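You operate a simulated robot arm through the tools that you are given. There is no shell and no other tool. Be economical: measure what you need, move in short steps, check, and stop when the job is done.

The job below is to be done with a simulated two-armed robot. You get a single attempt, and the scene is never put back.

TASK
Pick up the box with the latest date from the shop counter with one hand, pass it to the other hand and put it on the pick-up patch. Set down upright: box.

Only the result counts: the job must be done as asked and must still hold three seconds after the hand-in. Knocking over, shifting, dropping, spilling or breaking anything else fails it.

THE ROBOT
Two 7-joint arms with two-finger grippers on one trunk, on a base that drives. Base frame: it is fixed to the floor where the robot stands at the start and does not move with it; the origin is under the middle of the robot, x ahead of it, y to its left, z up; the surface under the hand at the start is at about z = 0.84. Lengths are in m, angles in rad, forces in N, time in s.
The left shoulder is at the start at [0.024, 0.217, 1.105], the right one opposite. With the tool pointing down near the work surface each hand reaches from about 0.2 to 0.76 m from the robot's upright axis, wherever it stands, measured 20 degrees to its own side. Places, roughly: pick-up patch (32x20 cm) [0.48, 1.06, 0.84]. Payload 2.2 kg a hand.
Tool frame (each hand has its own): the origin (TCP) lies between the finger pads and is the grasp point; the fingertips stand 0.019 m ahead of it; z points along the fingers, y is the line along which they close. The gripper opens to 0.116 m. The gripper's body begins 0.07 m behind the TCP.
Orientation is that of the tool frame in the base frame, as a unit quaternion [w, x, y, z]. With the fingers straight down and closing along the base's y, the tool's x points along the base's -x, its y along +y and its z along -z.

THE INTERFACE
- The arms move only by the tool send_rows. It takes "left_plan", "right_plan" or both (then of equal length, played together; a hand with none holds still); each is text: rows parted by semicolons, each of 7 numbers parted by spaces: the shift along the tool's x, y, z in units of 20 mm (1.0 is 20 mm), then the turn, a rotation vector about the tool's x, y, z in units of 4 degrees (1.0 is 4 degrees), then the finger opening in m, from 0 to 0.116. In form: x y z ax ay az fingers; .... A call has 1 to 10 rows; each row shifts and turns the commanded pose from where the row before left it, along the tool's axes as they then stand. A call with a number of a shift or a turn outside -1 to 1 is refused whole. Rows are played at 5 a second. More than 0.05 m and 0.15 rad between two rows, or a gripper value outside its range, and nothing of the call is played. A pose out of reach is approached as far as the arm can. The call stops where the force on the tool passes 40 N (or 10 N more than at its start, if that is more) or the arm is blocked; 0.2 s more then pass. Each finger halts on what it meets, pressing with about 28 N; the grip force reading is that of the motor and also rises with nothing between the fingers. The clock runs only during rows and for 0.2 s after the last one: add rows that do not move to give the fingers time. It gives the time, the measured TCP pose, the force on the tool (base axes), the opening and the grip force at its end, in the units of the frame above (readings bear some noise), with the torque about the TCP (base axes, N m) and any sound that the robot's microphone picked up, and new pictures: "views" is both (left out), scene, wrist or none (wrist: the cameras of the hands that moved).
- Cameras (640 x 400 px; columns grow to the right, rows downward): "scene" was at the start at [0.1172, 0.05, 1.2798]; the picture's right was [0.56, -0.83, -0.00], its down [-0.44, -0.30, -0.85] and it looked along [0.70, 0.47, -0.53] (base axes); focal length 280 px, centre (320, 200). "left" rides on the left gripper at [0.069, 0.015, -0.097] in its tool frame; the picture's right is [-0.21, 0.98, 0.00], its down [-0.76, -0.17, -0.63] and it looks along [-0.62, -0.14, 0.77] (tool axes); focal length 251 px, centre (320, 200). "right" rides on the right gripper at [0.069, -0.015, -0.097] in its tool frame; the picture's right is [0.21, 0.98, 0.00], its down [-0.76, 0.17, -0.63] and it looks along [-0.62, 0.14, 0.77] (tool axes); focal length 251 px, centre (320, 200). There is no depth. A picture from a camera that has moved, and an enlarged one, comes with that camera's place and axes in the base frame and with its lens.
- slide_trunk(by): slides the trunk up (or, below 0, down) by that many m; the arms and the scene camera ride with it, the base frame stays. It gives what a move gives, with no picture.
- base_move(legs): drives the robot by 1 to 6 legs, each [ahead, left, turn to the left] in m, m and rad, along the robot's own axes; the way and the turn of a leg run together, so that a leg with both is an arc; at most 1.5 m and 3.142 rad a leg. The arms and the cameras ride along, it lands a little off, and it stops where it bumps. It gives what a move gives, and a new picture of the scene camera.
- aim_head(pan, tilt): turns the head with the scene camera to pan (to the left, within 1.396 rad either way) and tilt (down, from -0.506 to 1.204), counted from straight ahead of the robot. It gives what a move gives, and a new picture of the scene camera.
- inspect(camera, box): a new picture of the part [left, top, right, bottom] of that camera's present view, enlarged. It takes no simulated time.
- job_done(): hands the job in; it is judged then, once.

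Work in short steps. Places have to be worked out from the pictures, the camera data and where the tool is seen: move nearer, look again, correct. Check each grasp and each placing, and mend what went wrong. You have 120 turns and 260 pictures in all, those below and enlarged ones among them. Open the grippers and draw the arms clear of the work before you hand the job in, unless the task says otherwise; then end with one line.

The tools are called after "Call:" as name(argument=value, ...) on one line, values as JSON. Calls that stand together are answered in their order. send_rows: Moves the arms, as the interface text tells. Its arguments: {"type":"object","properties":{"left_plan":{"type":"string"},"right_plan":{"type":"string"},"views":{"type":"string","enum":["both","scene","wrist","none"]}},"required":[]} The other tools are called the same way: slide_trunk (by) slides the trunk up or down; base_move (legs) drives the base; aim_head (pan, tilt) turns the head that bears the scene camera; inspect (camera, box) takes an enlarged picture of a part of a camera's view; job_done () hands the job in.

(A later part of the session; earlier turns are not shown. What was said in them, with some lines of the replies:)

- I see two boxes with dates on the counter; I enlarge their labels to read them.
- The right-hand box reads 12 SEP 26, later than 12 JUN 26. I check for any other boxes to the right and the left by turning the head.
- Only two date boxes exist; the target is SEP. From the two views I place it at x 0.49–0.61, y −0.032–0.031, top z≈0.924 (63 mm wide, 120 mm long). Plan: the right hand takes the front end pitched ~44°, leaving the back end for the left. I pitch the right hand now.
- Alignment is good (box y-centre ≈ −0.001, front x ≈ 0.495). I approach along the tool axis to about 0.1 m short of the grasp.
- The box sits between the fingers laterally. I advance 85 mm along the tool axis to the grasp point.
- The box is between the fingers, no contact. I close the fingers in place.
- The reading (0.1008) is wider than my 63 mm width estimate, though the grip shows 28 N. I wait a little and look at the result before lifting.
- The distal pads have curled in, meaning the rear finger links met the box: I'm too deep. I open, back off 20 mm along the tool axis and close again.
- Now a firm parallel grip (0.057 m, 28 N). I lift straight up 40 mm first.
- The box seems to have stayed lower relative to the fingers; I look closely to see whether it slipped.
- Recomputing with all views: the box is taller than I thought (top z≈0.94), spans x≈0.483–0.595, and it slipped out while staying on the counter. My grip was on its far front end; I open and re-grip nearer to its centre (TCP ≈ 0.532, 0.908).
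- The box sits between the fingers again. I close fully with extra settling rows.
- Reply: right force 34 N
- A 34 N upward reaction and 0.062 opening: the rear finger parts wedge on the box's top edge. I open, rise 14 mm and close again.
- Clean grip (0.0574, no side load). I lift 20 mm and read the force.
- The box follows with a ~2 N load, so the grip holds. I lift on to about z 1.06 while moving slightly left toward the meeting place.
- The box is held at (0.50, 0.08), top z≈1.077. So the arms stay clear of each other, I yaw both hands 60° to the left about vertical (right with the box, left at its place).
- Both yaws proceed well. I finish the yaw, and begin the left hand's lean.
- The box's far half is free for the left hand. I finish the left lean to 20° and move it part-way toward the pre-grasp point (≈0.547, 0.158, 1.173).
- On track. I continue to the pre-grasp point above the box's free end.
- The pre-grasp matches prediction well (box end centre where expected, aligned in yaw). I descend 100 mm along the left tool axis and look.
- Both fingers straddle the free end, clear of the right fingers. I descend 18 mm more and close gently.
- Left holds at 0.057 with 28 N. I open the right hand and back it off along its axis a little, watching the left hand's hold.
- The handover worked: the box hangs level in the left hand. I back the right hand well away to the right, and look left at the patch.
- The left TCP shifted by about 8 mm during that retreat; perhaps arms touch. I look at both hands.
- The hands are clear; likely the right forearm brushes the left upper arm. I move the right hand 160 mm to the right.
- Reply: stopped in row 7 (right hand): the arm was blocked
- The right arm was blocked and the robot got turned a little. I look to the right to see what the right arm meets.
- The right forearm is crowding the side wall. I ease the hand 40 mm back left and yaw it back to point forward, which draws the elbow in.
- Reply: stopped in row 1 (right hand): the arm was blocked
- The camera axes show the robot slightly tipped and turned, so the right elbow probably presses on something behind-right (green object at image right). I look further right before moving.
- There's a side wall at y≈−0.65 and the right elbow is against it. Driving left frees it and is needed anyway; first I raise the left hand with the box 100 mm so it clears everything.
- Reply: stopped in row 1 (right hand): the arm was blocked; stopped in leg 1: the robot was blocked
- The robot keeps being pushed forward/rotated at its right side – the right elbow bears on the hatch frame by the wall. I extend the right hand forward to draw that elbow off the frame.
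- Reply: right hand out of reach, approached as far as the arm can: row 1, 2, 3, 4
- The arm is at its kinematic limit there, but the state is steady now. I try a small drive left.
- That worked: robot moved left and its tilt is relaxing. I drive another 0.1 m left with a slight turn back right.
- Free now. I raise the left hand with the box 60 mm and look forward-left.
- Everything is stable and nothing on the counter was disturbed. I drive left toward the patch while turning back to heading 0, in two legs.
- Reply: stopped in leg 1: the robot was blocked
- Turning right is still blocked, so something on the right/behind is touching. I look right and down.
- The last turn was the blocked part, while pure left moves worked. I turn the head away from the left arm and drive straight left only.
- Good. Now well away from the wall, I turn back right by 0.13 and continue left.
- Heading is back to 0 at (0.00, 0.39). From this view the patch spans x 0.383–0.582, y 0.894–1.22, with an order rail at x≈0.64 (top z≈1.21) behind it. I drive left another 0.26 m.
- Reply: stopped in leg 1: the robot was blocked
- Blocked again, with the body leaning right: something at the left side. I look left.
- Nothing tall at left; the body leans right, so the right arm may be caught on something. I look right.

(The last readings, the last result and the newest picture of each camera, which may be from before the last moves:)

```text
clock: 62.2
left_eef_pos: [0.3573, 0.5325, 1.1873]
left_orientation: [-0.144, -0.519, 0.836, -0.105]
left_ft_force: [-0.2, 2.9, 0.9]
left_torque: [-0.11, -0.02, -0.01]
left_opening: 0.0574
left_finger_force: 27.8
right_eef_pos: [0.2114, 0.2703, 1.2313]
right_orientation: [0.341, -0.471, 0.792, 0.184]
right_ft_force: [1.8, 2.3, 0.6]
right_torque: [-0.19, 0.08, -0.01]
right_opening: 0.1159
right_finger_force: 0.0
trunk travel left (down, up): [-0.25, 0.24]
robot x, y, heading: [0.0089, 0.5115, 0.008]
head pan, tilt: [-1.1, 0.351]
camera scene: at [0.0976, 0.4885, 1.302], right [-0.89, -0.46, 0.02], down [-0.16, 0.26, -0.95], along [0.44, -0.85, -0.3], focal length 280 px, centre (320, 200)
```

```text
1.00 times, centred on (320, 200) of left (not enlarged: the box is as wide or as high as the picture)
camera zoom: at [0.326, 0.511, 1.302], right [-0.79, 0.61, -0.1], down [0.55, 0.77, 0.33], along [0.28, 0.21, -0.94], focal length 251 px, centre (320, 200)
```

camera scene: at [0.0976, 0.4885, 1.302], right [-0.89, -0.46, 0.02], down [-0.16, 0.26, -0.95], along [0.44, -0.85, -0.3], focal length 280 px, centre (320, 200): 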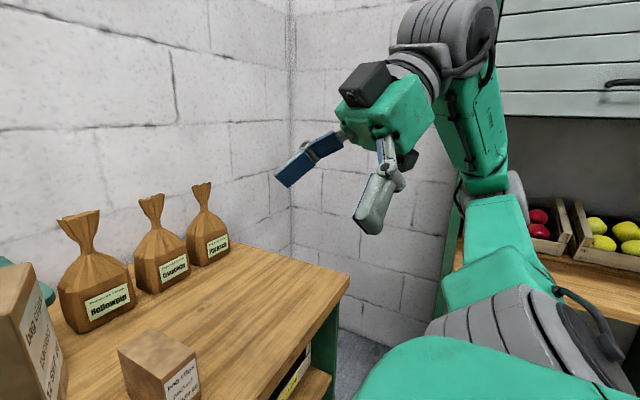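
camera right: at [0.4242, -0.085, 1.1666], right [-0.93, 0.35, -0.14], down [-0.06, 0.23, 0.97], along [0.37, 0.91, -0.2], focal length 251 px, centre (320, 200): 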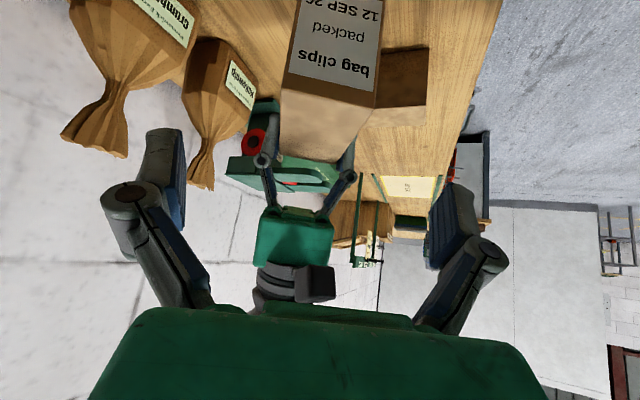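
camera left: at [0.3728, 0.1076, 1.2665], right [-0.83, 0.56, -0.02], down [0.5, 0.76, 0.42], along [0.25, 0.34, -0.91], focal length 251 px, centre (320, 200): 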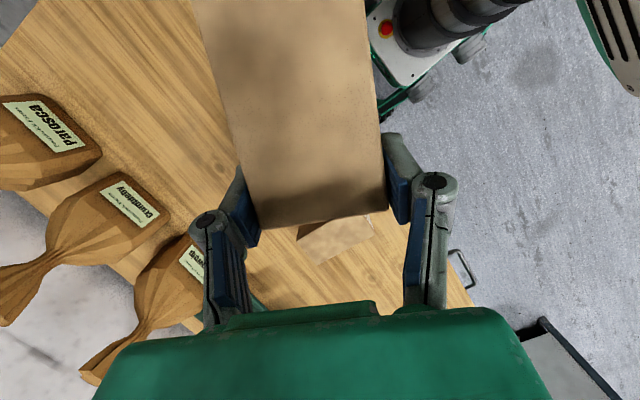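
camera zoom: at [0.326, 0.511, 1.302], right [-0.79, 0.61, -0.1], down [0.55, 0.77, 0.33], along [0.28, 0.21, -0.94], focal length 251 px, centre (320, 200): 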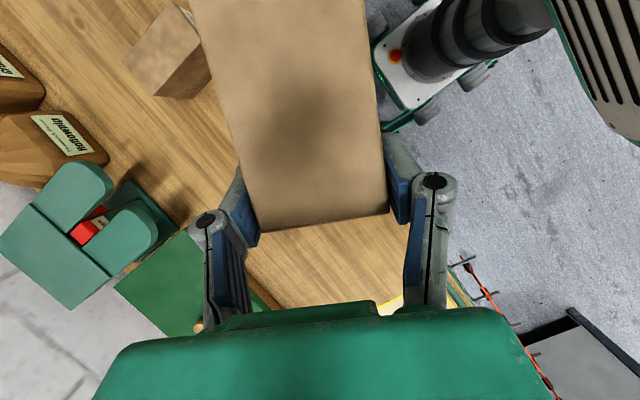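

The body seems to sway (left hand moved 11 cm with only a head turn). I let it settle with a neutral head pose and watch the readings.

Call:
aim_head(pan=0.2, tilt=0.6)

Call:
aim_head(pan=0.25, tilt=0.6)

```text
clock: 63.7
left_eef_pos: [0.3549, 0.4472, 1.179]
left_orientation: [-0.134, -0.523, 0.838, -0.077]
left_ft_force: [0.5, 0.6, -3.3]
left_torque: [-0.03, -0.01, 0.03]
left_opening: 0.0566
left_finger_force: 28.3
right_eef_pos: [0.2118, 0.182, 1.212]
right_orientation: [0.354, -0.46, 0.786, 0.212]
right_ft_force: [-2.2, -0.3, 0.7]
right_torque: [-0.01, -0.05, -0.06]
right_opening: 0.1158
right_finger_force: 0.0
trunk travel left (down, up): [-0.25, 0.24]
robot x, y, heading: [0.0103, 0.4954, 0.014]
head pan, tilt: [0.201, 0.6]
camera scene: at [0.1423, 0.4681, 1.2746], right [0.21, -0.98, -0.03], down [-0.56, -0.09, -0.83], along [0.81, 0.19, -0.56], focal length 280 px, centre (320, 200)
```

scene: 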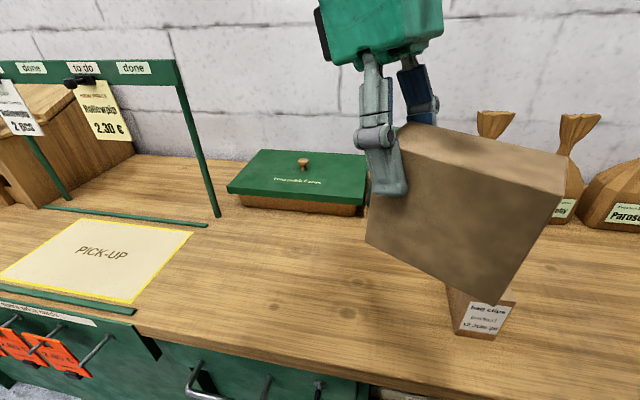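

```text
clock: 64.3
left_eef_pos: [0.3591, 0.4174, 1.1837]
left_orientation: [-0.126, -0.525, 0.838, -0.075]
left_ft_force: [-2.0, -2.5, -2.5]
left_torque: [0.23, -0.1, -0.04]
left_opening: 0.0571
left_finger_force: 27.5
right_eef_pos: [0.2128, 0.1506, 1.2079]
right_orientation: [0.36, -0.452, 0.786, 0.218]
right_ft_force: [-0.5, -0.5, 1.3]
right_torque: [0.09, 0.01, 0.02]
right_opening: 0.1159
right_finger_force: 0.1
trunk travel left (down, up): [-0.25, 0.24]
robot x, y, heading: [0.0136, 0.4908, 0.011]
head pan, tilt: [0.25, 0.6]
camera scene: at [0.1403, 0.4753, 1.2761], right [0.23, -0.97, -0.03], down [-0.56, -0.11, -0.82], along [0.8, 0.2, -0.56], focal length 280 px, centre (320, 200)
```

scene: 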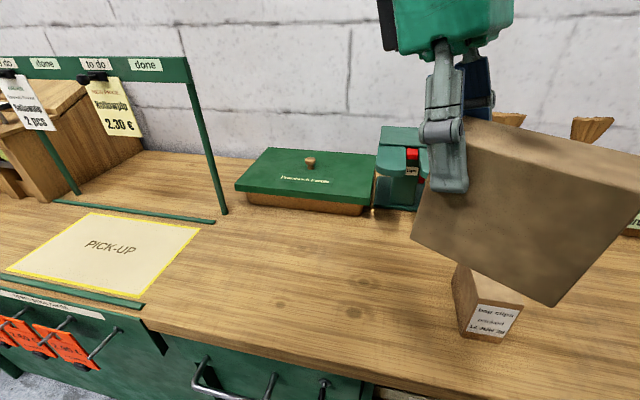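

The body rocks side to side. Lowering the trunk should lower the centre of mass and steady it; I lower 50 mm (box still clears the other box).

Call:
slide_trunk(by=-0.04)

Call:
aim_head(pan=0.25, tilt=0.6)

```text
clock: 65.2
left_eef_pos: [0.3601, 0.4268, 1.146]
left_orientation: [-0.128, -0.525, 0.838, -0.078]
left_ft_force: [-0.7, -3.4, -2.3]
left_torque: [0.18, -0.03, -0.04]
left_opening: 0.0572
left_finger_force: 28.1
right_eef_pos: [0.2116, 0.161, 1.1703]
right_orientation: [0.358, -0.453, 0.787, 0.216]
right_ft_force: [0.1, -0.5, 0.2]
right_torque: [0.01, -0.03, 0.04]
right_opening: 0.116
right_finger_force: 0.0
trunk travel left (down, up): [-0.21, 0.28]
robot x, y, heading: [0.0122, 0.49, 0.016]
head pan, tilt: [0.25, 0.6]
```

```text
clock: 65.8
left_eef_pos: [0.3585, 0.5044, 1.1464]
left_orientation: [-0.141, -0.522, 0.835, -0.098]
left_ft_force: [1.2, 2.8, -1.0]
left_torque: [-0.12, 0.04, -0.03]
left_opening: 0.0569
left_finger_force: 28.2
right_eef_pos: [0.2136, 0.2405, 1.1864]
right_orientation: [0.345, -0.468, 0.791, 0.192]
right_ft_force: [0.3, 0.6, -1.1]
right_torque: [-0.11, -0.03, -0.04]
right_opening: 0.1158
right_finger_force: 0.1
trunk travel left (down, up): [-0.21, 0.28]
robot x, y, heading: [0.0122, 0.5082, 0.011]
head pan, tilt: [0.25, 0.6]
camera scene: at [0.1409, 0.5667, 1.2349], right [0.25, -0.97, 0.03], down [-0.55, -0.17, -0.82], along [0.8, 0.19, -0.57], focal length 280 px, centre (320, 200)
```

scene: 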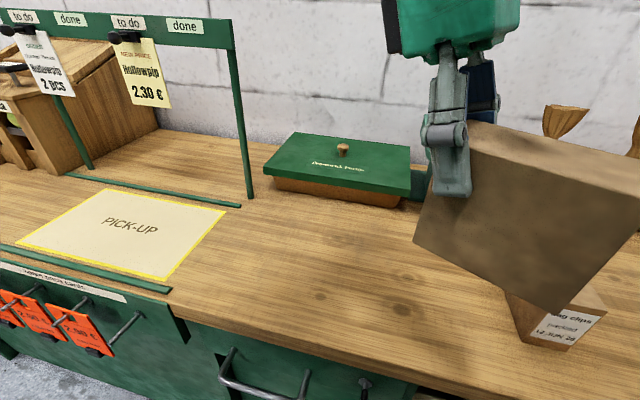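

The roll swings evenly about zero, so it's free rocking. I let time pass with still rows to see if it damps.

Call:
aim_head(pan=0.2, tilt=0.62)

Call:
slide_trunk(by=-0.005)

Call:
slide_trunk(by=-0.005)

Call:
slide_trunk(by=-0.005)

Call:
slide_trunk(by=-0.005)

```text
clock: 66.4
left_eef_pos: [0.3553, 0.4881, 1.1434]
left_orientation: [-0.139, -0.52, 0.838, -0.089]
left_ft_force: [0.2, 1.1, -0.8]
left_torque: [-0.05, 0.01, 0.04]
left_opening: 0.0571
left_finger_force: 27.8
right_eef_pos: [0.2113, 0.2264, 1.182]
right_orientation: [0.349, -0.465, 0.79, 0.197]
right_ft_force: [-0.7, 1.1, 0.3]
right_torque: [-0.02, -0.02, 0.0]
right_opening: 0.1161
right_finger_force: 0.1
trunk travel left (down, up): [-0.21, 0.28]
robot x, y, heading: [0.0138, 0.5021, 0.012]
head pan, tilt: [0.201, 0.62]
camera scene: at [0.1406, 0.5203, 1.2349], right [0.21, -0.98, 0.0], down [-0.57, -0.12, -0.81], along [0.79, 0.17, -0.58], focal length 280 px, centre (320, 200)
```

scene: 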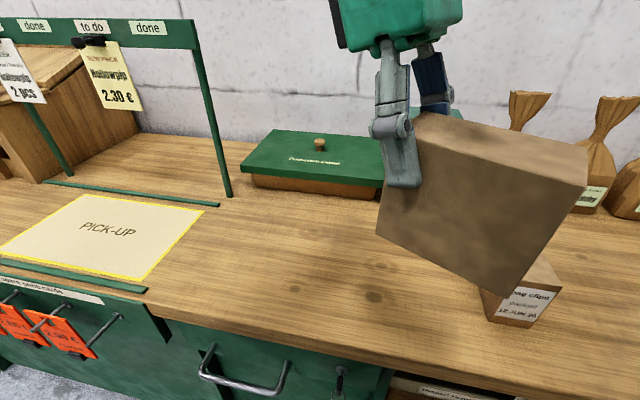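

```text
clock: 66.9
left_eef_pos: [0.3556, 0.4205, 1.1347]
left_orientation: [-0.126, -0.522, 0.841, -0.069]
left_ft_force: [-0.7, -2.5, -2.2]
left_torque: [0.22, -0.08, 0.01]
left_opening: 0.0571
left_finger_force: 28.3
right_eef_pos: [0.2138, 0.1578, 1.164]
right_orientation: [0.359, -0.453, 0.786, 0.218]
right_ft_force: [0.1, -1.9, 0.0]
right_torque: [0.11, -0.01, 0.05]
right_opening: 0.1159
right_finger_force: 0.0
trunk travel left (down, up): [-0.205, 0.285]
robot x, y, heading: [0.0118, 0.4865, 0.011]
head pan, tilt: [0.201, 0.62]
```

```text
clock: 67.5
left_eef_pos: [0.3579, 0.4933, 1.1343]
left_orientation: [-0.139, -0.522, 0.836, -0.093]
left_ft_force: [0.2, 1.4, -1.2]
left_torque: [-0.05, 0.0, 0.0]
left_opening: 0.0569
left_finger_force: 27.9
right_eef_pos: [0.2114, 0.2315, 1.1744]
right_orientation: [0.347, -0.467, 0.79, 0.195]
right_ft_force: [-0.1, -0.2, -0.7]
right_torque: [-0.03, -0.04, -0.02]
right_opening: 0.1159
right_finger_force: 0.1
trunk travel left (down, up): [-0.2, 0.29]
robot x, y, heading: [0.0164, 0.5044, 0.015]
head pan, tilt: [0.201, 0.62]
```

```text
clock: 68.0
left_eef_pos: [0.355, 0.4692, 1.1274]
left_orientation: [-0.135, -0.521, 0.839, -0.085]
left_ft_force: [0.2, 0.0, -1.1]
left_torque: [0.04, -0.02, 0.05]
left_opening: 0.057
left_finger_force: 27.9
right_eef_pos: [0.2124, 0.2072, 1.1645]
right_orientation: [0.351, -0.462, 0.789, 0.202]
right_ft_force: [-0.9, 0.1, -0.4]
right_torque: [0.03, -0.01, 0.0]
right_opening: 0.116
right_finger_force: 0.0
trunk travel left (down, up): [-0.195, 0.295]
robot x, y, heading: [0.0144, 0.4972, 0.014]
head pan, tilt: [0.201, 0.62]
```

```text
clock: 68.5
left_eef_pos: [0.3581, 0.4307, 1.1204]
left_orientation: [-0.128, -0.522, 0.84, -0.074]
left_ft_force: [0.3, -1.9, -2.7]
left_torque: [0.17, -0.07, -0.01]
left_opening: 0.0572
left_finger_force: 27.8
right_eef_pos: [0.2125, 0.1668, 1.1513]
right_orientation: [0.358, -0.453, 0.788, 0.214]
right_ft_force: [0.1, -1.6, 0.1]
right_torque: [0.03, 0.02, 0.04]
right_opening: 0.116
right_finger_force: 0.1
trunk travel left (down, up): [-0.19, 0.3]
robot x, y, heading: [0.0138, 0.487, 0.014]
head pan, tilt: [0.201, 0.62]
```

The rocking decays (amplitude ~37 mm now). I let it pass with still rows.

Call:
send_rows(left_plan="0 0 0 0 0 0 0.03;0 0 0 0 0 0 0.03;0 0 0 0 0 0 0.03;0 0 0 0 0 0 0.03;0 0 0 0 0 0 0.03;0 0 0 0 0 0 0.03;0 0 0 0 0 0 0.03;0 0 0 0 0 0 0.03;0 0 0 0 0 0 0.03;0 0 0 0 0 0 0.03", views="none")

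Call:
send_rows(left_plan="0 0 0 0 0 0 0.03;0 0 0 0 0 0 0.03;0 0 0 0 0 0 0.03", views="none")

```text
clock: 71.0
left_eef_pos: [0.3571, 0.4582, 1.1246]
left_orientation: [-0.13, -0.524, 0.837, -0.082]
left_ft_force: [0.5, -1.8, -0.8]
left_torque: [0.1, 0.0, -0.02]
left_opening: 0.0571
left_finger_force: 28.6
right_eef_pos: [0.2112, 0.1947, 1.1558]
right_orientation: [0.355, -0.459, 0.788, 0.208]
right_ft_force: [0.3, -0.5, 0.5]
right_torque: [0.04, -0.01, 0.05]
right_opening: 0.1157
right_finger_force: 0.1
trunk travel left (down, up): [-0.19, 0.3]
robot x, y, heading: [0.016, 0.5017, 0.014]
head pan, tilt: [0.201, 0.62]
stopped in row 10 (left hand): the arm was blocked; the commanded pose is now the measured one
```

```text
clock: 71.8
left_eef_pos: [0.3574, 0.4642, 1.1256]
left_orientation: [-0.132, -0.524, 0.837, -0.084]
left_ft_force: [0.4, -1.2, -1.2]
left_torque: [0.07, -0.01, 0.0]
left_opening: 0.0572
left_finger_force: 27.9
right_eef_pos: [0.211, 0.1983, 1.157]
right_orientation: [0.354, -0.459, 0.788, 0.206]
right_ft_force: [-0.5, 0.1, 0.1]
right_torque: [0.06, -0.01, -0.02]
right_opening: 0.116
right_finger_force: 0.1
trunk travel left (down, up): [-0.19, 0.3]
robot x, y, heading: [0.0148, 0.504, 0.013]
head pan, tilt: [0.201, 0.62]
```

Settled. I continue left with small legs so as not to excite the rocking.

Call:
base_move(legs=[[0, 0.04, 0], [0, 0.04, 0]])

```text
clock: 73.1
left_eef_pos: [0.3542, 0.5794, 1.1243]
left_orientation: [-0.138, -0.52, 0.838, -0.092]
left_ft_force: [0.3, 1.7, -0.5]
left_torque: [-0.03, -0.01, -0.04]
left_opening: 0.0571
left_finger_force: 28.2
right_eef_pos: [0.2113, 0.3148, 1.1631]
right_orientation: [0.348, -0.467, 0.79, 0.194]
right_ft_force: [0.2, 1.0, -0.2]
right_torque: [-0.04, 0.03, 0.02]
right_opening: 0.1159
right_finger_force: 0.0
trunk travel left (down, up): [-0.19, 0.3]
robot x, y, heading: [0.0094, 0.5889, 0.005]
head pan, tilt: [0.201, 0.62]
camera scene: at [0.1396, 0.6303, 1.2143], right [0.21, -0.98, 0.02], down [-0.57, -0.14, -0.81], along [0.79, 0.16, -0.59], focal length 280 px, centre (320, 200)
```

scene: 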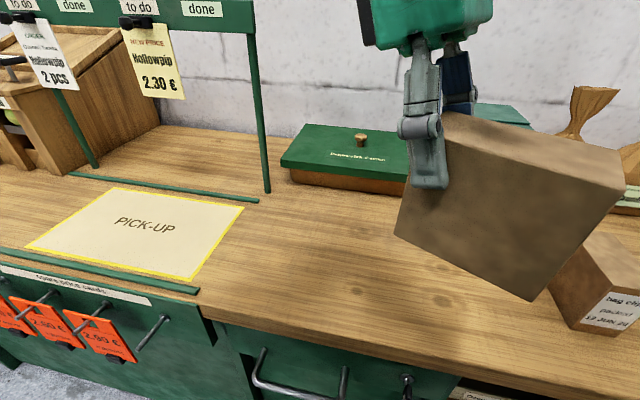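

Works well. Two more short legs.

Call:
base_move(legs=[[0, 0.04, 0], [0, 0.04, 0]])

Call:
slide_trunk(by=0.005)

Call:
slide_trunk(by=0.005)

Call:
slide_trunk(by=0.005)

```text
clock: 74.5
left_eef_pos: [0.3522, 0.6365, 1.1254]
left_orientation: [-0.133, -0.523, 0.838, -0.085]
left_ft_force: [-0.3, 0.8, -1.3]
left_torque: [0.06, -0.03, 0.0]
left_opening: 0.0571
left_finger_force: 28.2
right_eef_pos: [0.2091, 0.3739, 1.1595]
right_orientation: [0.353, -0.464, 0.787, 0.201]
right_ft_force: [0.0, 0.2, 0.2]
right_torque: [0.01, -0.01, -0.01]
right_opening: 0.116
right_finger_force: 0.0
trunk travel left (down, up): [-0.19, 0.3]
robot x, y, heading: [0.0084, 0.6731, 0.009]
head pan, tilt: [0.201, 0.62]
camera scene: at [0.1384, 0.6825, 1.2149], right [0.21, -0.98, -0.01], down [-0.57, -0.12, -0.81], along [0.79, 0.18, -0.58], focal length 280 px, centre (320, 200)
```

scene: 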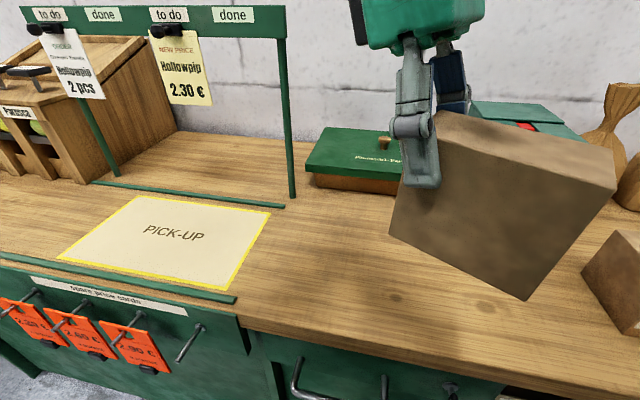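

```text
clock: 75.0
left_eef_pos: [0.3516, 0.6378, 1.1306]
left_orientation: [-0.133, -0.522, 0.838, -0.085]
left_ft_force: [0.3, -0.6, -1.4]
left_torque: [0.07, -0.08, 0.01]
left_opening: 0.0571
left_finger_force: 27.9
right_eef_pos: [0.2075, 0.3734, 1.1645]
right_orientation: [0.353, -0.464, 0.787, 0.202]
right_ft_force: [0.0, -0.1, 0.2]
right_torque: [-0.01, 0.01, 0.0]
right_opening: 0.1163
right_finger_force: 0.0
trunk travel left (down, up): [-0.195, 0.295]
robot x, y, heading: [0.0119, 0.6681, 0.011]
head pan, tilt: [0.201, 0.62]
```

```text
clock: 75.5
left_eef_pos: [0.3516, 0.6472, 1.1347]
left_orientation: [-0.135, -0.522, 0.838, -0.087]
left_ft_force: [0.1, 0.3, -1.4]
left_torque: [0.03, -0.05, 0.0]
left_opening: 0.0568
left_finger_force: 28.0
right_eef_pos: [0.208, 0.3833, 1.1688]
right_orientation: [0.35, -0.466, 0.788, 0.199]
right_ft_force: [-0.7, -0.4, 0.2]
right_torque: [0.0, -0.02, -0.03]
right_opening: 0.1161
right_finger_force: 0.1
trunk travel left (down, up): [-0.2, 0.29]
robot x, y, heading: [0.0143, 0.6727, 0.014]
head pan, tilt: [0.201, 0.62]
```

```text
clock: 76.1
left_eef_pos: [0.3534, 0.6404, 1.1397]
left_orientation: [-0.134, -0.523, 0.837, -0.086]
left_ft_force: [1.2, 0.1, -1.5]
left_torque: [0.05, -0.02, 0.05]
left_opening: 0.0571
left_finger_force: 28.0
right_eef_pos: [0.2079, 0.3771, 1.1746]
right_orientation: [0.351, -0.465, 0.788, 0.201]
right_ft_force: [-0.4, 1.5, 0.3]
right_torque: [-0.01, 0.0, 0.0]
right_opening: 0.1161
right_finger_force: 0.0
trunk travel left (down, up): [-0.205, 0.285]
robot x, y, heading: [0.014, 0.6706, 0.013]
head pan, tilt: [0.201, 0.62]
```

Settled at y≈0.67. The box hasn't slipped in the hand; the hand is 1.7° short of the level lean. I correct that and move the box toward the patch, first 0.2 m.

Call:
send_rows(left_plan="0 0 0 0 0.42 0 0.03;-0.936 0.163 -0.31 0 0 0 0.03;-0.936 0.163 -0.31 0 0 0 0.03;-0.936 0.163 -0.31 0 0 0 0.03;-0.936 0.163 -0.31 0 0 0 0.03;-0.936 0.163 -0.31 0 0 0 0.03;-0.936 0.163 -0.31 0 0 0 0.03;-0.936 0.163 -0.31 0 0 0 0.03;-0.936 0.163 -0.31 0 0 0 0.03;-0.936 0.163 -0.31 0 0 0 0.03")

```text
clock: 78.3
left_eef_pos: [0.4045, 0.8176, 1.1346]
left_orientation: [-0.146, -0.521, 0.836, -0.095]
left_ft_force: [-0.7, -0.4, -2.0]
left_torque: [0.06, -0.02, -0.02]
left_opening: 0.0571
left_finger_force: 28.1
right_eef_pos: [0.2078, 0.3794, 1.1765]
right_orientation: [0.351, -0.465, 0.787, 0.201]
right_ft_force: [0.5, -0.2, 0.2]
right_torque: [-0.02, 0.04, -0.02]
right_opening: 0.1162
right_finger_force: 0.0
trunk travel left (down, up): [-0.205, 0.285]
robot x, y, heading: [0.0126, 0.6702, 0.016]
head pan, tilt: [0.201, 0.62]
camera scene: at [0.1392, 0.6864, 1.2298], right [0.21, -0.98, 0.0], down [-0.57, -0.12, -0.81], along [0.79, 0.17, -0.58], focal length 280 px, centre (320, 200)
camera left: at [0.3752, 0.7935, 1.2499], right [-0.79, 0.61, -0.08], down [0.56, 0.76, 0.34], along [0.26, 0.22, -0.94], focal length 251 px, centre (320, 200)
```

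scene: 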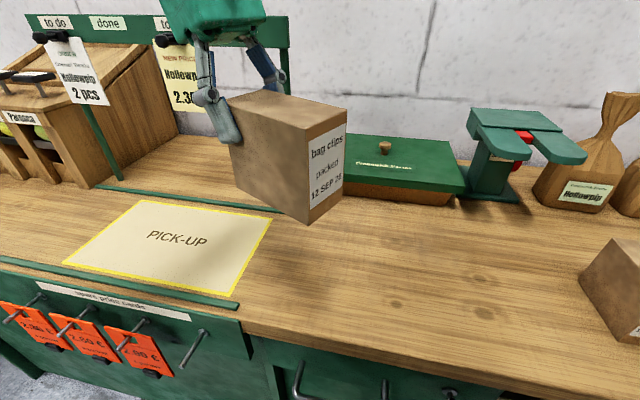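
left: 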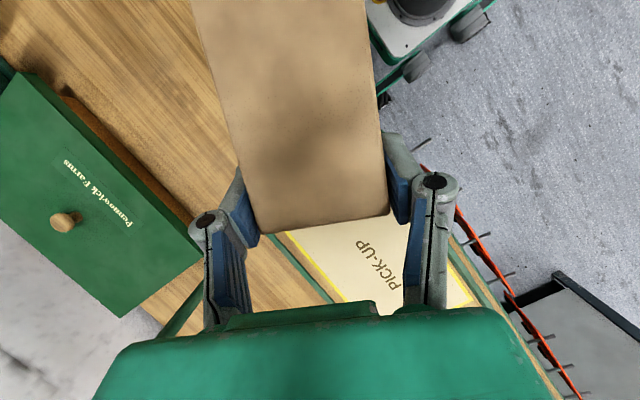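

Stable and level. I continue 0.2 m in the same direction.

Call:
send_rows(left_plan="-0.928 0.158 -0.34 0 0 0 0.03;-0.928 0.158 -0.34 0 0 0 0.03;-0.928 0.158 -0.34 0 0 0 0.03;-0.928 0.158 -0.34 0 0 0 0.03;-0.928 0.158 -0.34 0 0 0 0.03;-0.928 0.158 -0.34 0 0 0 0.03;-0.928 0.158 -0.34 0 0 0 0.03;-0.928 0.158 -0.34 0 0 0 0.03;-0.928 0.158 -0.34 0 0 0 0.03;-0.928 0.158 -0.34 0 0 0 0.03")

```text
clock: 80.5
left_eef_pos: [0.4617, 1.008, 1.1339]
left_orientation: [-0.147, -0.521, 0.836, -0.095]
left_ft_force: [0.4, 0.6, -1.3]
left_torque: [0.02, -0.01, 0.02]
left_opening: 0.057
left_finger_force: 28.2
right_eef_pos: [0.2082, 0.3794, 1.1745]
right_orientation: [0.352, -0.464, 0.788, 0.2]
right_ft_force: [-0.1, 0.7, 0.5]
right_torque: [-0.02, 0.01, 0.0]
right_opening: 0.1159
right_finger_force: 0.1
trunk travel left (down, up): [-0.205, 0.285]
robot x, y, heading: [0.0115, 0.6697, 0.015]
head pan, tilt: [0.201, 0.62]
camera scene: at [0.1397, 0.6876, 1.2297], right [0.21, -0.98, 0.0], down [-0.57, -0.12, -0.81], along [0.79, 0.17, -0.58], focal length 280 px, centre (320, 200)
camera left: at [0.434, 0.9857, 1.2487], right [-0.79, 0.61, -0.08], down [0.56, 0.76, 0.33], along [0.26, 0.22, -0.94], focal length 251 px, centre (320, 200)
```

scene: 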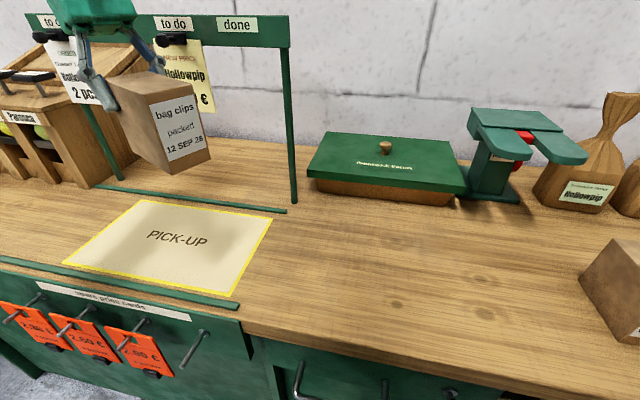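
left: 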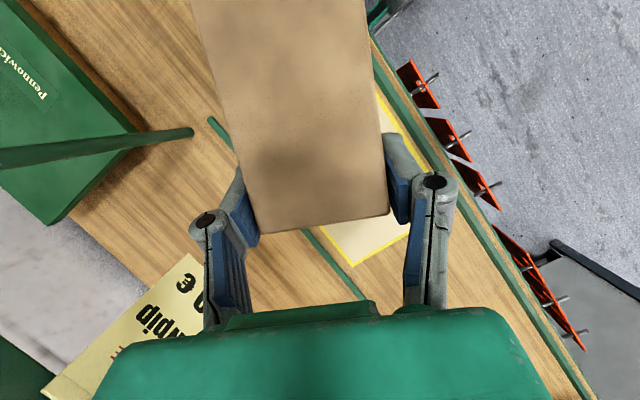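

A hanging price tag (x≈0.6, y 1.0–1.08, bottom z≈1.05) is behind; I keep the hand clear with TCP target (0.471, 1.115). I move there, then descend 80 mm.

Call:
send_rows(left_plan="-0.783 0.324 -0.288 0 0 0 0.03;-0.783 0.324 -0.288 0 0 0 0.03;-0.783 0.324 -0.288 0 0 0 0.03;-0.783 0.324 -0.288 0 0 0 0.03;-0.783 0.324 -0.288 0 0 0 0.03;-0.783 0.324 -0.288 0 0 0 0.03;-0.343 0 0.94 0 0 0 0.03;-0.343 0 0.94 0 0 0 0.03;-0.343 0 0.94 0 0 0 0.03;-0.343 0 0.94 0 0 0 0.03")

```text
clock: 82.7
left_eef_pos: [0.4699, 1.1145, 1.0543]
left_orientation: [-0.146, -0.521, 0.835, -0.094]
left_ft_force: [0.6, -0.7, -1.3]
left_torque: [0.02, -0.01, 0.02]
left_opening: 0.0572
left_finger_force: 28.4
right_eef_pos: [0.2094, 0.379, 1.1753]
right_orientation: [0.352, -0.464, 0.788, 0.2]
right_ft_force: [-0.2, -1.0, 0.3]
right_torque: [0.0, 0.01, 0.0]
right_opening: 0.1161
right_finger_force: 0.0
trunk travel left (down, up): [-0.205, 0.285]
robot x, y, heading: [0.0129, 0.6708, 0.014]
head pan, tilt: [0.201, 0.62]
camera scene: at [0.1399, 0.6879, 1.2297], right [0.21, -0.98, 0.0], down [-0.57, -0.12, -0.81], along [0.79, 0.17, -0.58], focal length 280 px, centre (320, 200)
camera left: at [0.442, 1.092, 1.1687], right [-0.79, 0.61, -0.08], down [0.56, 0.76, 0.34], along [0.26, 0.22, -0.94], focal length 251 px, centre (320, 200)
```

scene: 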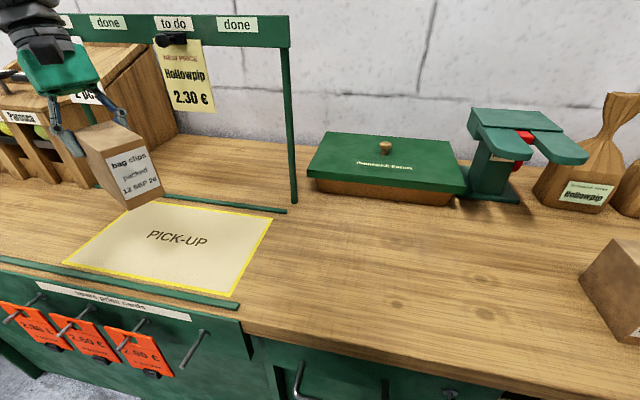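
left: 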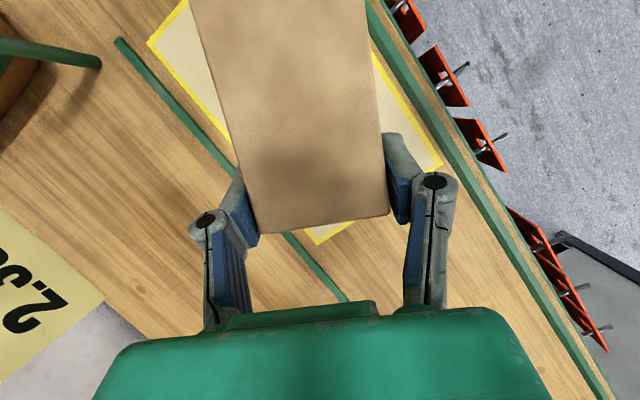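

Clear of the tag. I descend 100 mm more.

Call:
send_rows(left_plan="-0.343 0 0.94 0 0 0 0.03;-0.343 0 0.94 0 0 0 0.03;-0.343 0 0.94 0 0 0 0.03;-0.343 0 0.94 0 0 0 0.03;-0.343 0 0.94 0 0 0 0.03")

Call:
inspect(camera="scene", box=[40, 80, 300, 300])

```text
clock: 83.9
left_eef_pos: [0.4711, 1.1133, 0.9542]
left_orientation: [-0.147, -0.521, 0.836, -0.094]
left_ft_force: [0.3, 0.0, -1.2]
left_torque: [0.07, 0.01, 0.0]
left_opening: 0.0573
left_finger_force: 27.7
right_eef_pos: [0.2084, 0.38, 1.1751]
right_orientation: [0.352, -0.464, 0.788, 0.2]
right_ft_force: [-0.1, -0.2, -0.5]
right_torque: [0.01, 0.01, 0.02]
right_opening: 0.116
right_finger_force: 0.0
trunk travel left (down, up): [-0.205, 0.285]
robot x, y, heading: [0.0126, 0.6701, 0.015]
head pan, tilt: [0.201, 0.62]
camera scene: at [0.1401, 0.6879, 1.2296], right [0.21, -0.98, 0.0], down [-0.57, -0.12, -0.81], along [0.79, 0.17, -0.58], focal length 280 px, centre (320, 200)
camera left: at [0.4427, 1.091, 1.0695], right [-0.79, 0.61, -0.08], down [0.56, 0.76, 0.34], along [0.26, 0.22, -0.94], focal length 251 px, centre (320, 200)
```

scene: 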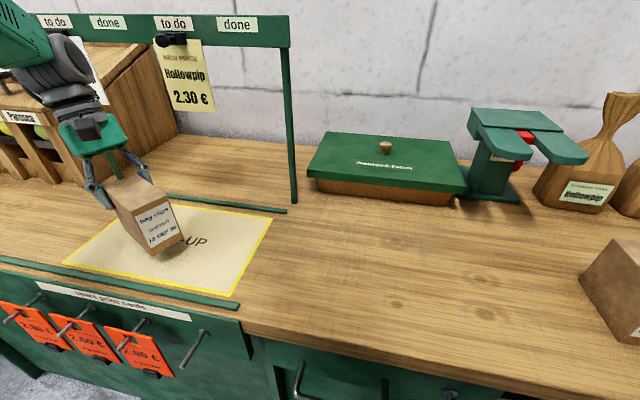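
left: 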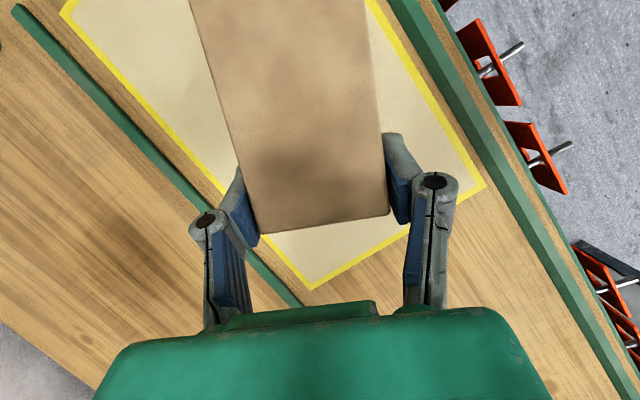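

```text
1.82 times, centred on (170, 190) of scene
camera zoom: at [0.1401, 0.6879, 1.2296], right [0.21, -0.98, 0.0], down [-0.57, -0.12, -0.81], along [0.79, 0.17, -0.58], focal length 508 px, centre (593, 218)
```

zoom: 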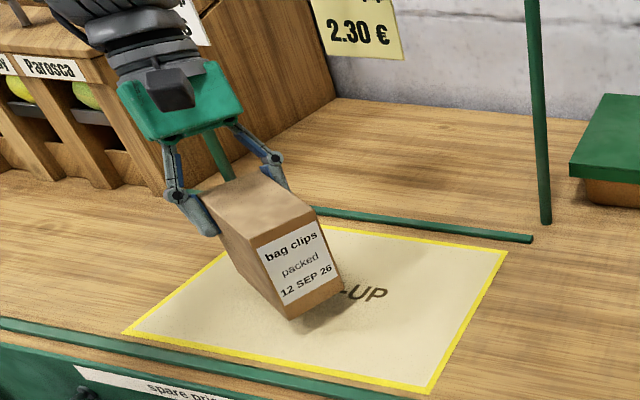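

The box is well within the patch outline. I lower in 5 mm steps to contact.

Call:
send_rows(left_plan="-0.086 0 0.235 0 0 0 0.03;-0.086 0 0.235 0 0 0 0.03;-0.086 0 0.235 0 0 0 0.03;-0.086 0 0.235 0 0 0 0.03;-0.052 0 0.141 0 0 0 0.03;0 0 0 0 0 0 0.03", views="wrist")

```text
clock: 85.3
left_eef_pos: [0.472, 1.1137, 0.9322]
left_orientation: [-0.147, -0.52, 0.836, -0.094]
left_ft_force: [0.3, 1.0, -1.6]
left_torque: [0.03, -0.06, -0.02]
left_opening: 0.0572
left_finger_force: 28.7
right_eef_pos: [0.2088, 0.3785, 1.1754]
right_orientation: [0.351, -0.465, 0.788, 0.2]
right_ft_force: [0.4, 0.5, 0.2]
right_torque: [0.03, 0.01, 0.0]
right_opening: 0.1161
right_finger_force: 0.1
trunk travel left (down, up): [-0.205, 0.285]
robot x, y, heading: [0.0146, 0.6716, 0.016]
head pan, tilt: [0.201, 0.62]
camera left: at [0.443, 1.0911, 1.0462], right [-0.79, 0.61, -0.08], down [0.56, 0.76, 0.34], along [0.26, 0.22, -0.94], focal length 251 px, centre (320, 200)
```

left: 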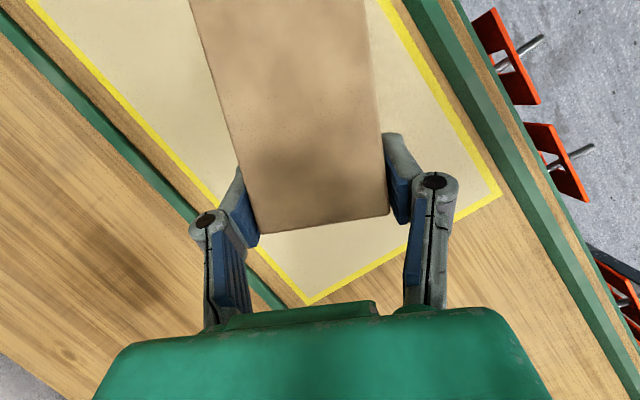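

No contact yet (load still ≈ −1.6 N). I go on in 2 mm steps.

Call:
send_rows(left_plan="-0.034 0 0.094 0 0 0 0.03;-0.034 0 0.094 0 0 0 0.03;0 0 0 0 0 0 0.03", views="none")

Call:
send_rows(left_plan="-0.034 0 0.094 0 0 0 0.03;0 0 0 0 0 0 0.03", views="none")

```text
clock: 86.1
left_eef_pos: [0.47, 1.114, 0.9279]
left_orientation: [-0.146, -0.52, 0.836, -0.094]
left_ft_force: [0.1, 0.3, -1.6]
left_torque: [0.06, -0.03, 0.02]
left_opening: 0.0572
left_finger_force: 27.9
right_eef_pos: [0.2088, 0.3787, 1.1757]
right_orientation: [0.352, -0.464, 0.788, 0.199]
right_ft_force: [-0.5, -0.4, 1.1]
right_torque: [0.02, -0.01, -0.01]
right_opening: 0.1161
right_finger_force: 0.1
trunk travel left (down, up): [-0.205, 0.285]
robot x, y, heading: [0.0114, 0.67, 0.016]
head pan, tilt: [0.201, 0.62]
```

```text
clock: 86.7
left_eef_pos: [0.4704, 1.1135, 0.9258]
left_orientation: [-0.147, -0.52, 0.836, -0.094]
left_ft_force: [0.1, -0.3, -2.5]
left_torque: [0.06, -0.03, -0.01]
left_opening: 0.0571
left_finger_force: 28.2
right_eef_pos: [0.2075, 0.3789, 1.175]
right_orientation: [0.352, -0.464, 0.788, 0.199]
right_ft_force: [0.4, -0.3, -0.7]
right_torque: [-0.02, 0.03, 0.01]
right_opening: 0.1161
right_finger_force: 0.0
trunk travel left (down, up): [-0.205, 0.285]
robot x, y, heading: [0.0129, 0.6714, 0.015]
head pan, tilt: [0.201, 0.62]
```

Still no upward reaction at 0.9258. I keep going 2 mm at a time.

Call:
send_rows(left_plan="-0.034 0 0.094 0 0 0 0.03;0 0 0 0 0 0 0.03", views="none")

Call:
send_rows(left_plan="-0.034 0 0.094 0 0 0 0.03;0 0 0 0 0 0 0.03", views="scene")

Call:
inspect(camera="scene", box=[80, 150, 220, 270])

```text
clock: 87.3
left_eef_pos: [0.4696, 1.1132, 0.9241]
left_orientation: [-0.146, -0.521, 0.835, -0.094]
left_ft_force: [0.0, 0.6, 2.3]
left_torque: [-0.12, 0.13, 0.01]
left_opening: 0.0568
left_finger_force: 28.0
right_eef_pos: [0.2065, 0.3784, 1.1754]
right_orientation: [0.352, -0.464, 0.788, 0.2]
right_ft_force: [-1.0, 0.1, -0.2]
right_torque: [-0.01, -0.01, -0.05]
right_opening: 0.1162
right_finger_force: 0.0
trunk travel left (down, up): [-0.205, 0.285]
robot x, y, heading: [0.0099, 0.669, 0.015]
head pan, tilt: [0.201, 0.62]
```

```text
clock: 87.9
left_eef_pos: [0.4707, 1.1146, 0.9224]
left_orientation: [-0.146, -0.521, 0.835, -0.095]
left_ft_force: [2.2, 3.6, 11.3]
left_torque: [-0.33, 0.4, -0.02]
left_opening: 0.0569
left_finger_force: 27.7
right_eef_pos: [0.2079, 0.3779, 1.1759]
right_orientation: [0.351, -0.465, 0.788, 0.2]
right_ft_force: [0.0, 0.3, -0.1]
right_torque: [0.01, -0.01, 0.01]
right_opening: 0.1161
right_finger_force: 0.1
trunk travel left (down, up): [-0.205, 0.285]
robot x, y, heading: [0.0097, 0.6703, 0.014]
head pan, tilt: [0.201, 0.62]
camera scene: at [0.1387, 0.6872, 1.23], right [0.21, -0.98, 0.0], down [-0.57, -0.12, -0.81], along [0.79, 0.17, -0.58], focal length 280 px, centre (320, 200)
```

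scene: 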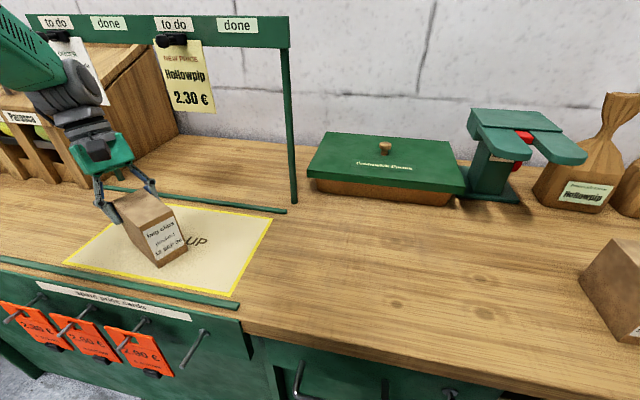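

```text
3.33 times, centred on (150, 210) of scene
camera zoom: at [0.1387, 0.6872, 1.23], right [0.21, -0.98, 0.0], down [-0.57, -0.12, -0.81], along [0.79, 0.17, -0.58], focal length 932 px, centre (887, 167)
```

zoom: 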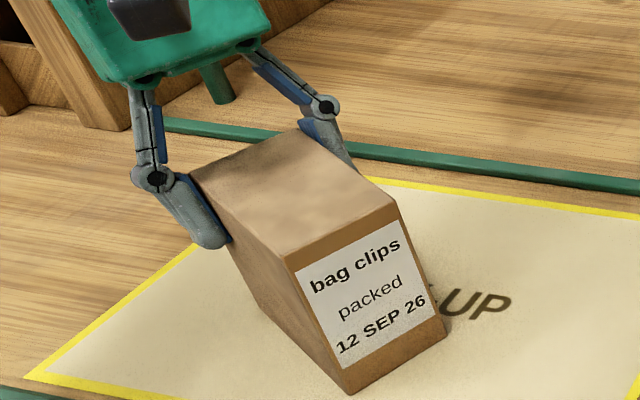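

Firm contact (11 N). I ease off 1.5 mm, then open the left fingers gradually.

Call:
send_rows(left_plan="0.026 0 -0.07 0 0 0 0.03;0 0 0 0 0 0 0.057;0 0 0 0 0 0 0.065;0 0 0 0 0 0 0.08;0 0 0 0 0 0 0.1;0 0 0 0 0 0 0.1;0 0 0 0 0 0 0.1", views="wrist")

```text
clock: 89.5
left_eef_pos: [0.4718, 1.1139, 0.9232]
left_orientation: [-0.147, -0.52, 0.836, -0.094]
left_ft_force: [-0.2, 0.7, 0.1]
left_torque: [-0.02, 0.01, 0.01]
left_opening: 0.0999
left_finger_force: 0.0
right_eef_pos: [0.207, 0.3786, 1.1733]
right_orientation: [0.352, -0.464, 0.788, 0.2]
right_ft_force: [-0.7, -0.8, 0.7]
right_torque: [-0.03, 0.0, -0.02]
right_opening: 0.116
right_finger_force: 0.1
trunk travel left (down, up): [-0.205, 0.285]
robot x, y, heading: [0.0094, 0.6713, 0.017]
head pan, tilt: [0.201, 0.62]
camera left: at [0.4428, 1.0911, 1.0381], right [-0.79, 0.61, -0.08], down [0.56, 0.76, 0.34], along [0.26, 0.22, -0.94], focal length 251 px, centre (320, 200)
```

left: 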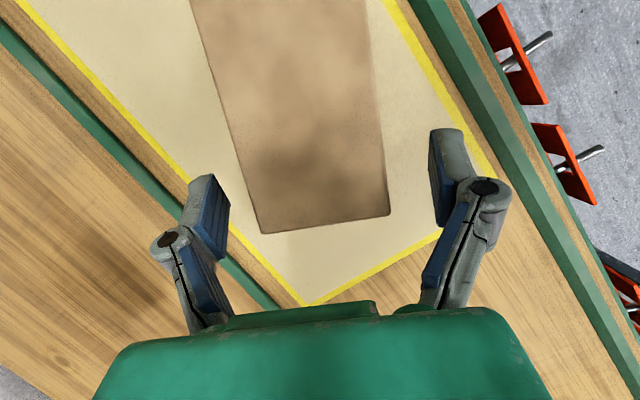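

Released and standing. I lift the left hand straight up, then draw it back away.

Call:
send_rows(left_plan="0.343 0 -0.94 0 0 0 0.1;0.343 0 -0.94 0 0 0 0.1;0.343 0 -0.94 0 0 0 0.1;0.343 0 -0.94 0 0 0 0.1;0.343 0 -0.94 0 0 0 0.1;0.343 0 -0.94 0 0 0 0.1;0.343 0 -0.94 0 0 0 0.1;0.343 0 -0.94 0 0 0 0.1;0.343 0 -0.94 0 0 0 0.1;0 0 0 0 0 0 0.1")

```text
clock: 91.7
left_eef_pos: [0.4716, 1.1131, 1.1044]
left_orientation: [-0.145, -0.522, 0.835, -0.094]
left_ft_force: [0.0, -0.9, -0.2]
left_torque: [0.0, 0.01, 0.01]
left_opening: 0.1
left_finger_force: 0.1
right_eef_pos: [0.2083, 0.3781, 1.1747]
right_orientation: [0.351, -0.465, 0.788, 0.2]
right_ft_force: [0.5, 0.3, 0.8]
right_torque: [-0.02, 0.02, 0.0]
right_opening: 0.1159
right_finger_force: 0.1
trunk travel left (down, up): [-0.205, 0.285]
robot x, y, heading: [0.0116, 0.6685, 0.018]
head pan, tilt: [0.201, 0.62]
camera scene: at [0.1395, 0.6872, 1.2297], right [0.21, -0.98, 0.0], down [-0.57, -0.12, -0.81], along [0.79, 0.17, -0.58], focal length 280 px, centre (320, 200)
camera left: at [0.4429, 1.09, 1.219], right [-0.79, 0.61, -0.08], down [0.56, 0.76, 0.34], along [0.26, 0.22, -0.94], focal length 251 px, centre (320, 200)
```

scene: 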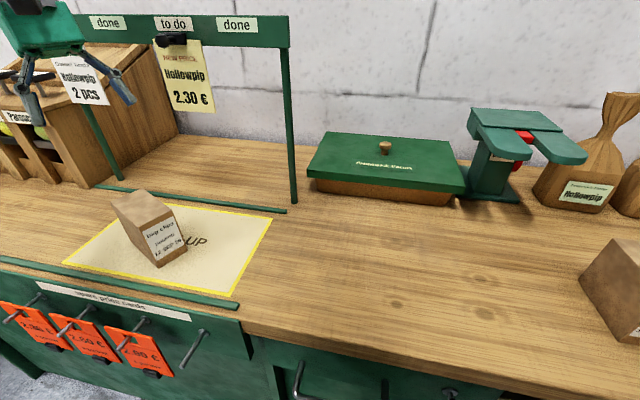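
left: 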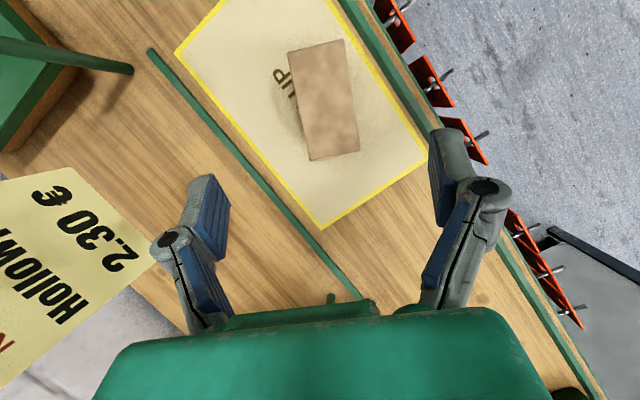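

The box stands upright on the patch. I draw the left hand back toward the robot and look at the rest of the counter.

Call:
send_rows(left_plan="0.928 -0.158 0.34 0 0 0 0.1;0.928 -0.158 0.34 0 0 0 0.1;0.928 -0.158 0.34 0 0 0 0.1;0.928 -0.158 0.34 0 0 0 0.1;0.928 -0.158 0.34 0 0 0 0.1;0.928 -0.158 0.34 0 0 0 0.1;0.928 -0.158 0.34 0 0 0 0.1;0.928 -0.158 0.34 0 0 0 0.1;0.928 -0.158 0.34 0 0 0 0.1;0.928 -0.158 0.34 0 0 0 0.1", views="none")

Call:
aim_head(pan=-0.6, tilt=0.6)

Call:
aim_head(pan=0.5, tilt=0.62)

```text
clock: 93.9
left_eef_pos: [0.4106, 0.9198, 1.104]
left_orientation: [-0.146, -0.521, 0.836, -0.094]
left_ft_force: [-0.2, -0.5, 0.0]
left_torque: [0.01, 0.01, -0.03]
left_opening: 0.0999
left_finger_force: 0.0
right_eef_pos: [0.2086, 0.3767, 1.1741]
right_orientation: [0.351, -0.465, 0.788, 0.2]
right_ft_force: [-0.2, -0.2, 0.3]
right_torque: [0.01, 0.04, -0.03]
right_opening: 0.1159
right_finger_force: 0.0
trunk travel left (down, up): [-0.205, 0.285]
robot x, y, heading: [0.0094, 0.6715, 0.016]
head pan, tilt: [0.201, 0.62]
```

```text
clock: 95.0
left_eef_pos: [0.4127, 0.9219, 1.1035]
left_orientation: [-0.146, -0.521, 0.835, -0.095]
left_ft_force: [0.6, -0.3, 0.0]
left_torque: [0.01, -0.01, 0.03]
left_opening: 0.0999
left_finger_force: 0.1
right_eef_pos: [0.2077, 0.378, 1.1749]
right_orientation: [0.351, -0.465, 0.788, 0.199]
right_ft_force: [-0.1, -0.6, -0.9]
right_torque: [-0.01, 0.01, 0.01]
right_opening: 0.1162
right_finger_force: 0.0
trunk travel left (down, up): [-0.205, 0.285]
robot x, y, heading: [0.0116, 0.6701, 0.01]
head pan, tilt: [-0.6, 0.6]
camera scene: at [0.1267, 0.6183, 1.2314], right [-0.55, -0.83, 0.0], down [-0.47, 0.31, -0.82], along [0.69, -0.46, -0.57], focal length 280 px, centre (320, 200)
```

scene: 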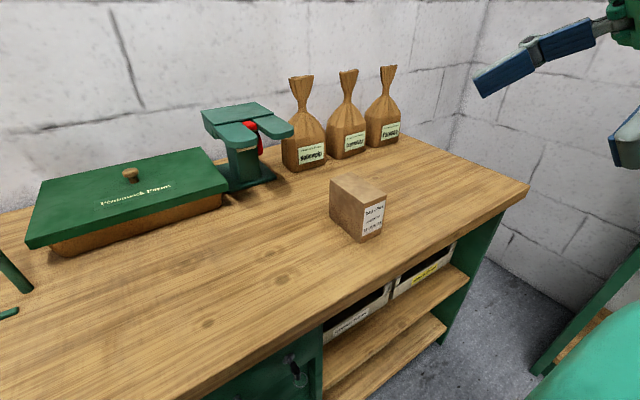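

```text
clock: 96.3
left_eef_pos: [0.4118, 0.9213, 1.1037]
left_orientation: [-0.146, -0.52, 0.836, -0.094]
left_ft_force: [-0.5, 0.5, -0.2]
left_torque: [0.01, 0.04, -0.01]
left_opening: 0.1001
left_finger_force: 0.0
right_eef_pos: [0.2072, 0.3788, 1.1752]
right_orientation: [0.352, -0.465, 0.788, 0.2]
right_ft_force: [0.1, -0.5, -0.5]
right_torque: [0.02, 0.01, -0.01]
right_opening: 0.1158
right_finger_force: 0.0
trunk travel left (down, up): [-0.205, 0.285]
robot x, y, heading: [0.0104, 0.6717, 0.018]
head pan, tilt: [0.499, 0.62]
camera scene: at [0.1296, 0.7102, 1.2299], right [0.49, -0.87, 0.0], down [-0.51, -0.28, -0.81], along [0.71, 0.4, -0.58], focal length 280 px, centre (320, 200)
```

scene: 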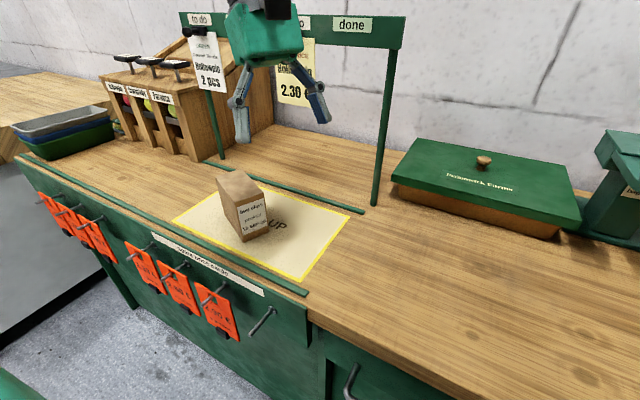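

The box is upright inside the patch outline, and both grippers are open and clear. The 12 JUN box measures at its original place within error (about 6 mm), and the bags and rail look untouched. I hand in.

Call:
job_done()

```text
The job is handed in.
```

I put the 12 SEP 26 box upright on the pick-up patch: the right hand picked it up and passed it to the left in mid-air. The job is handed in with both grippers open and clear, and nothing else on the counter looked knocked over or moved.
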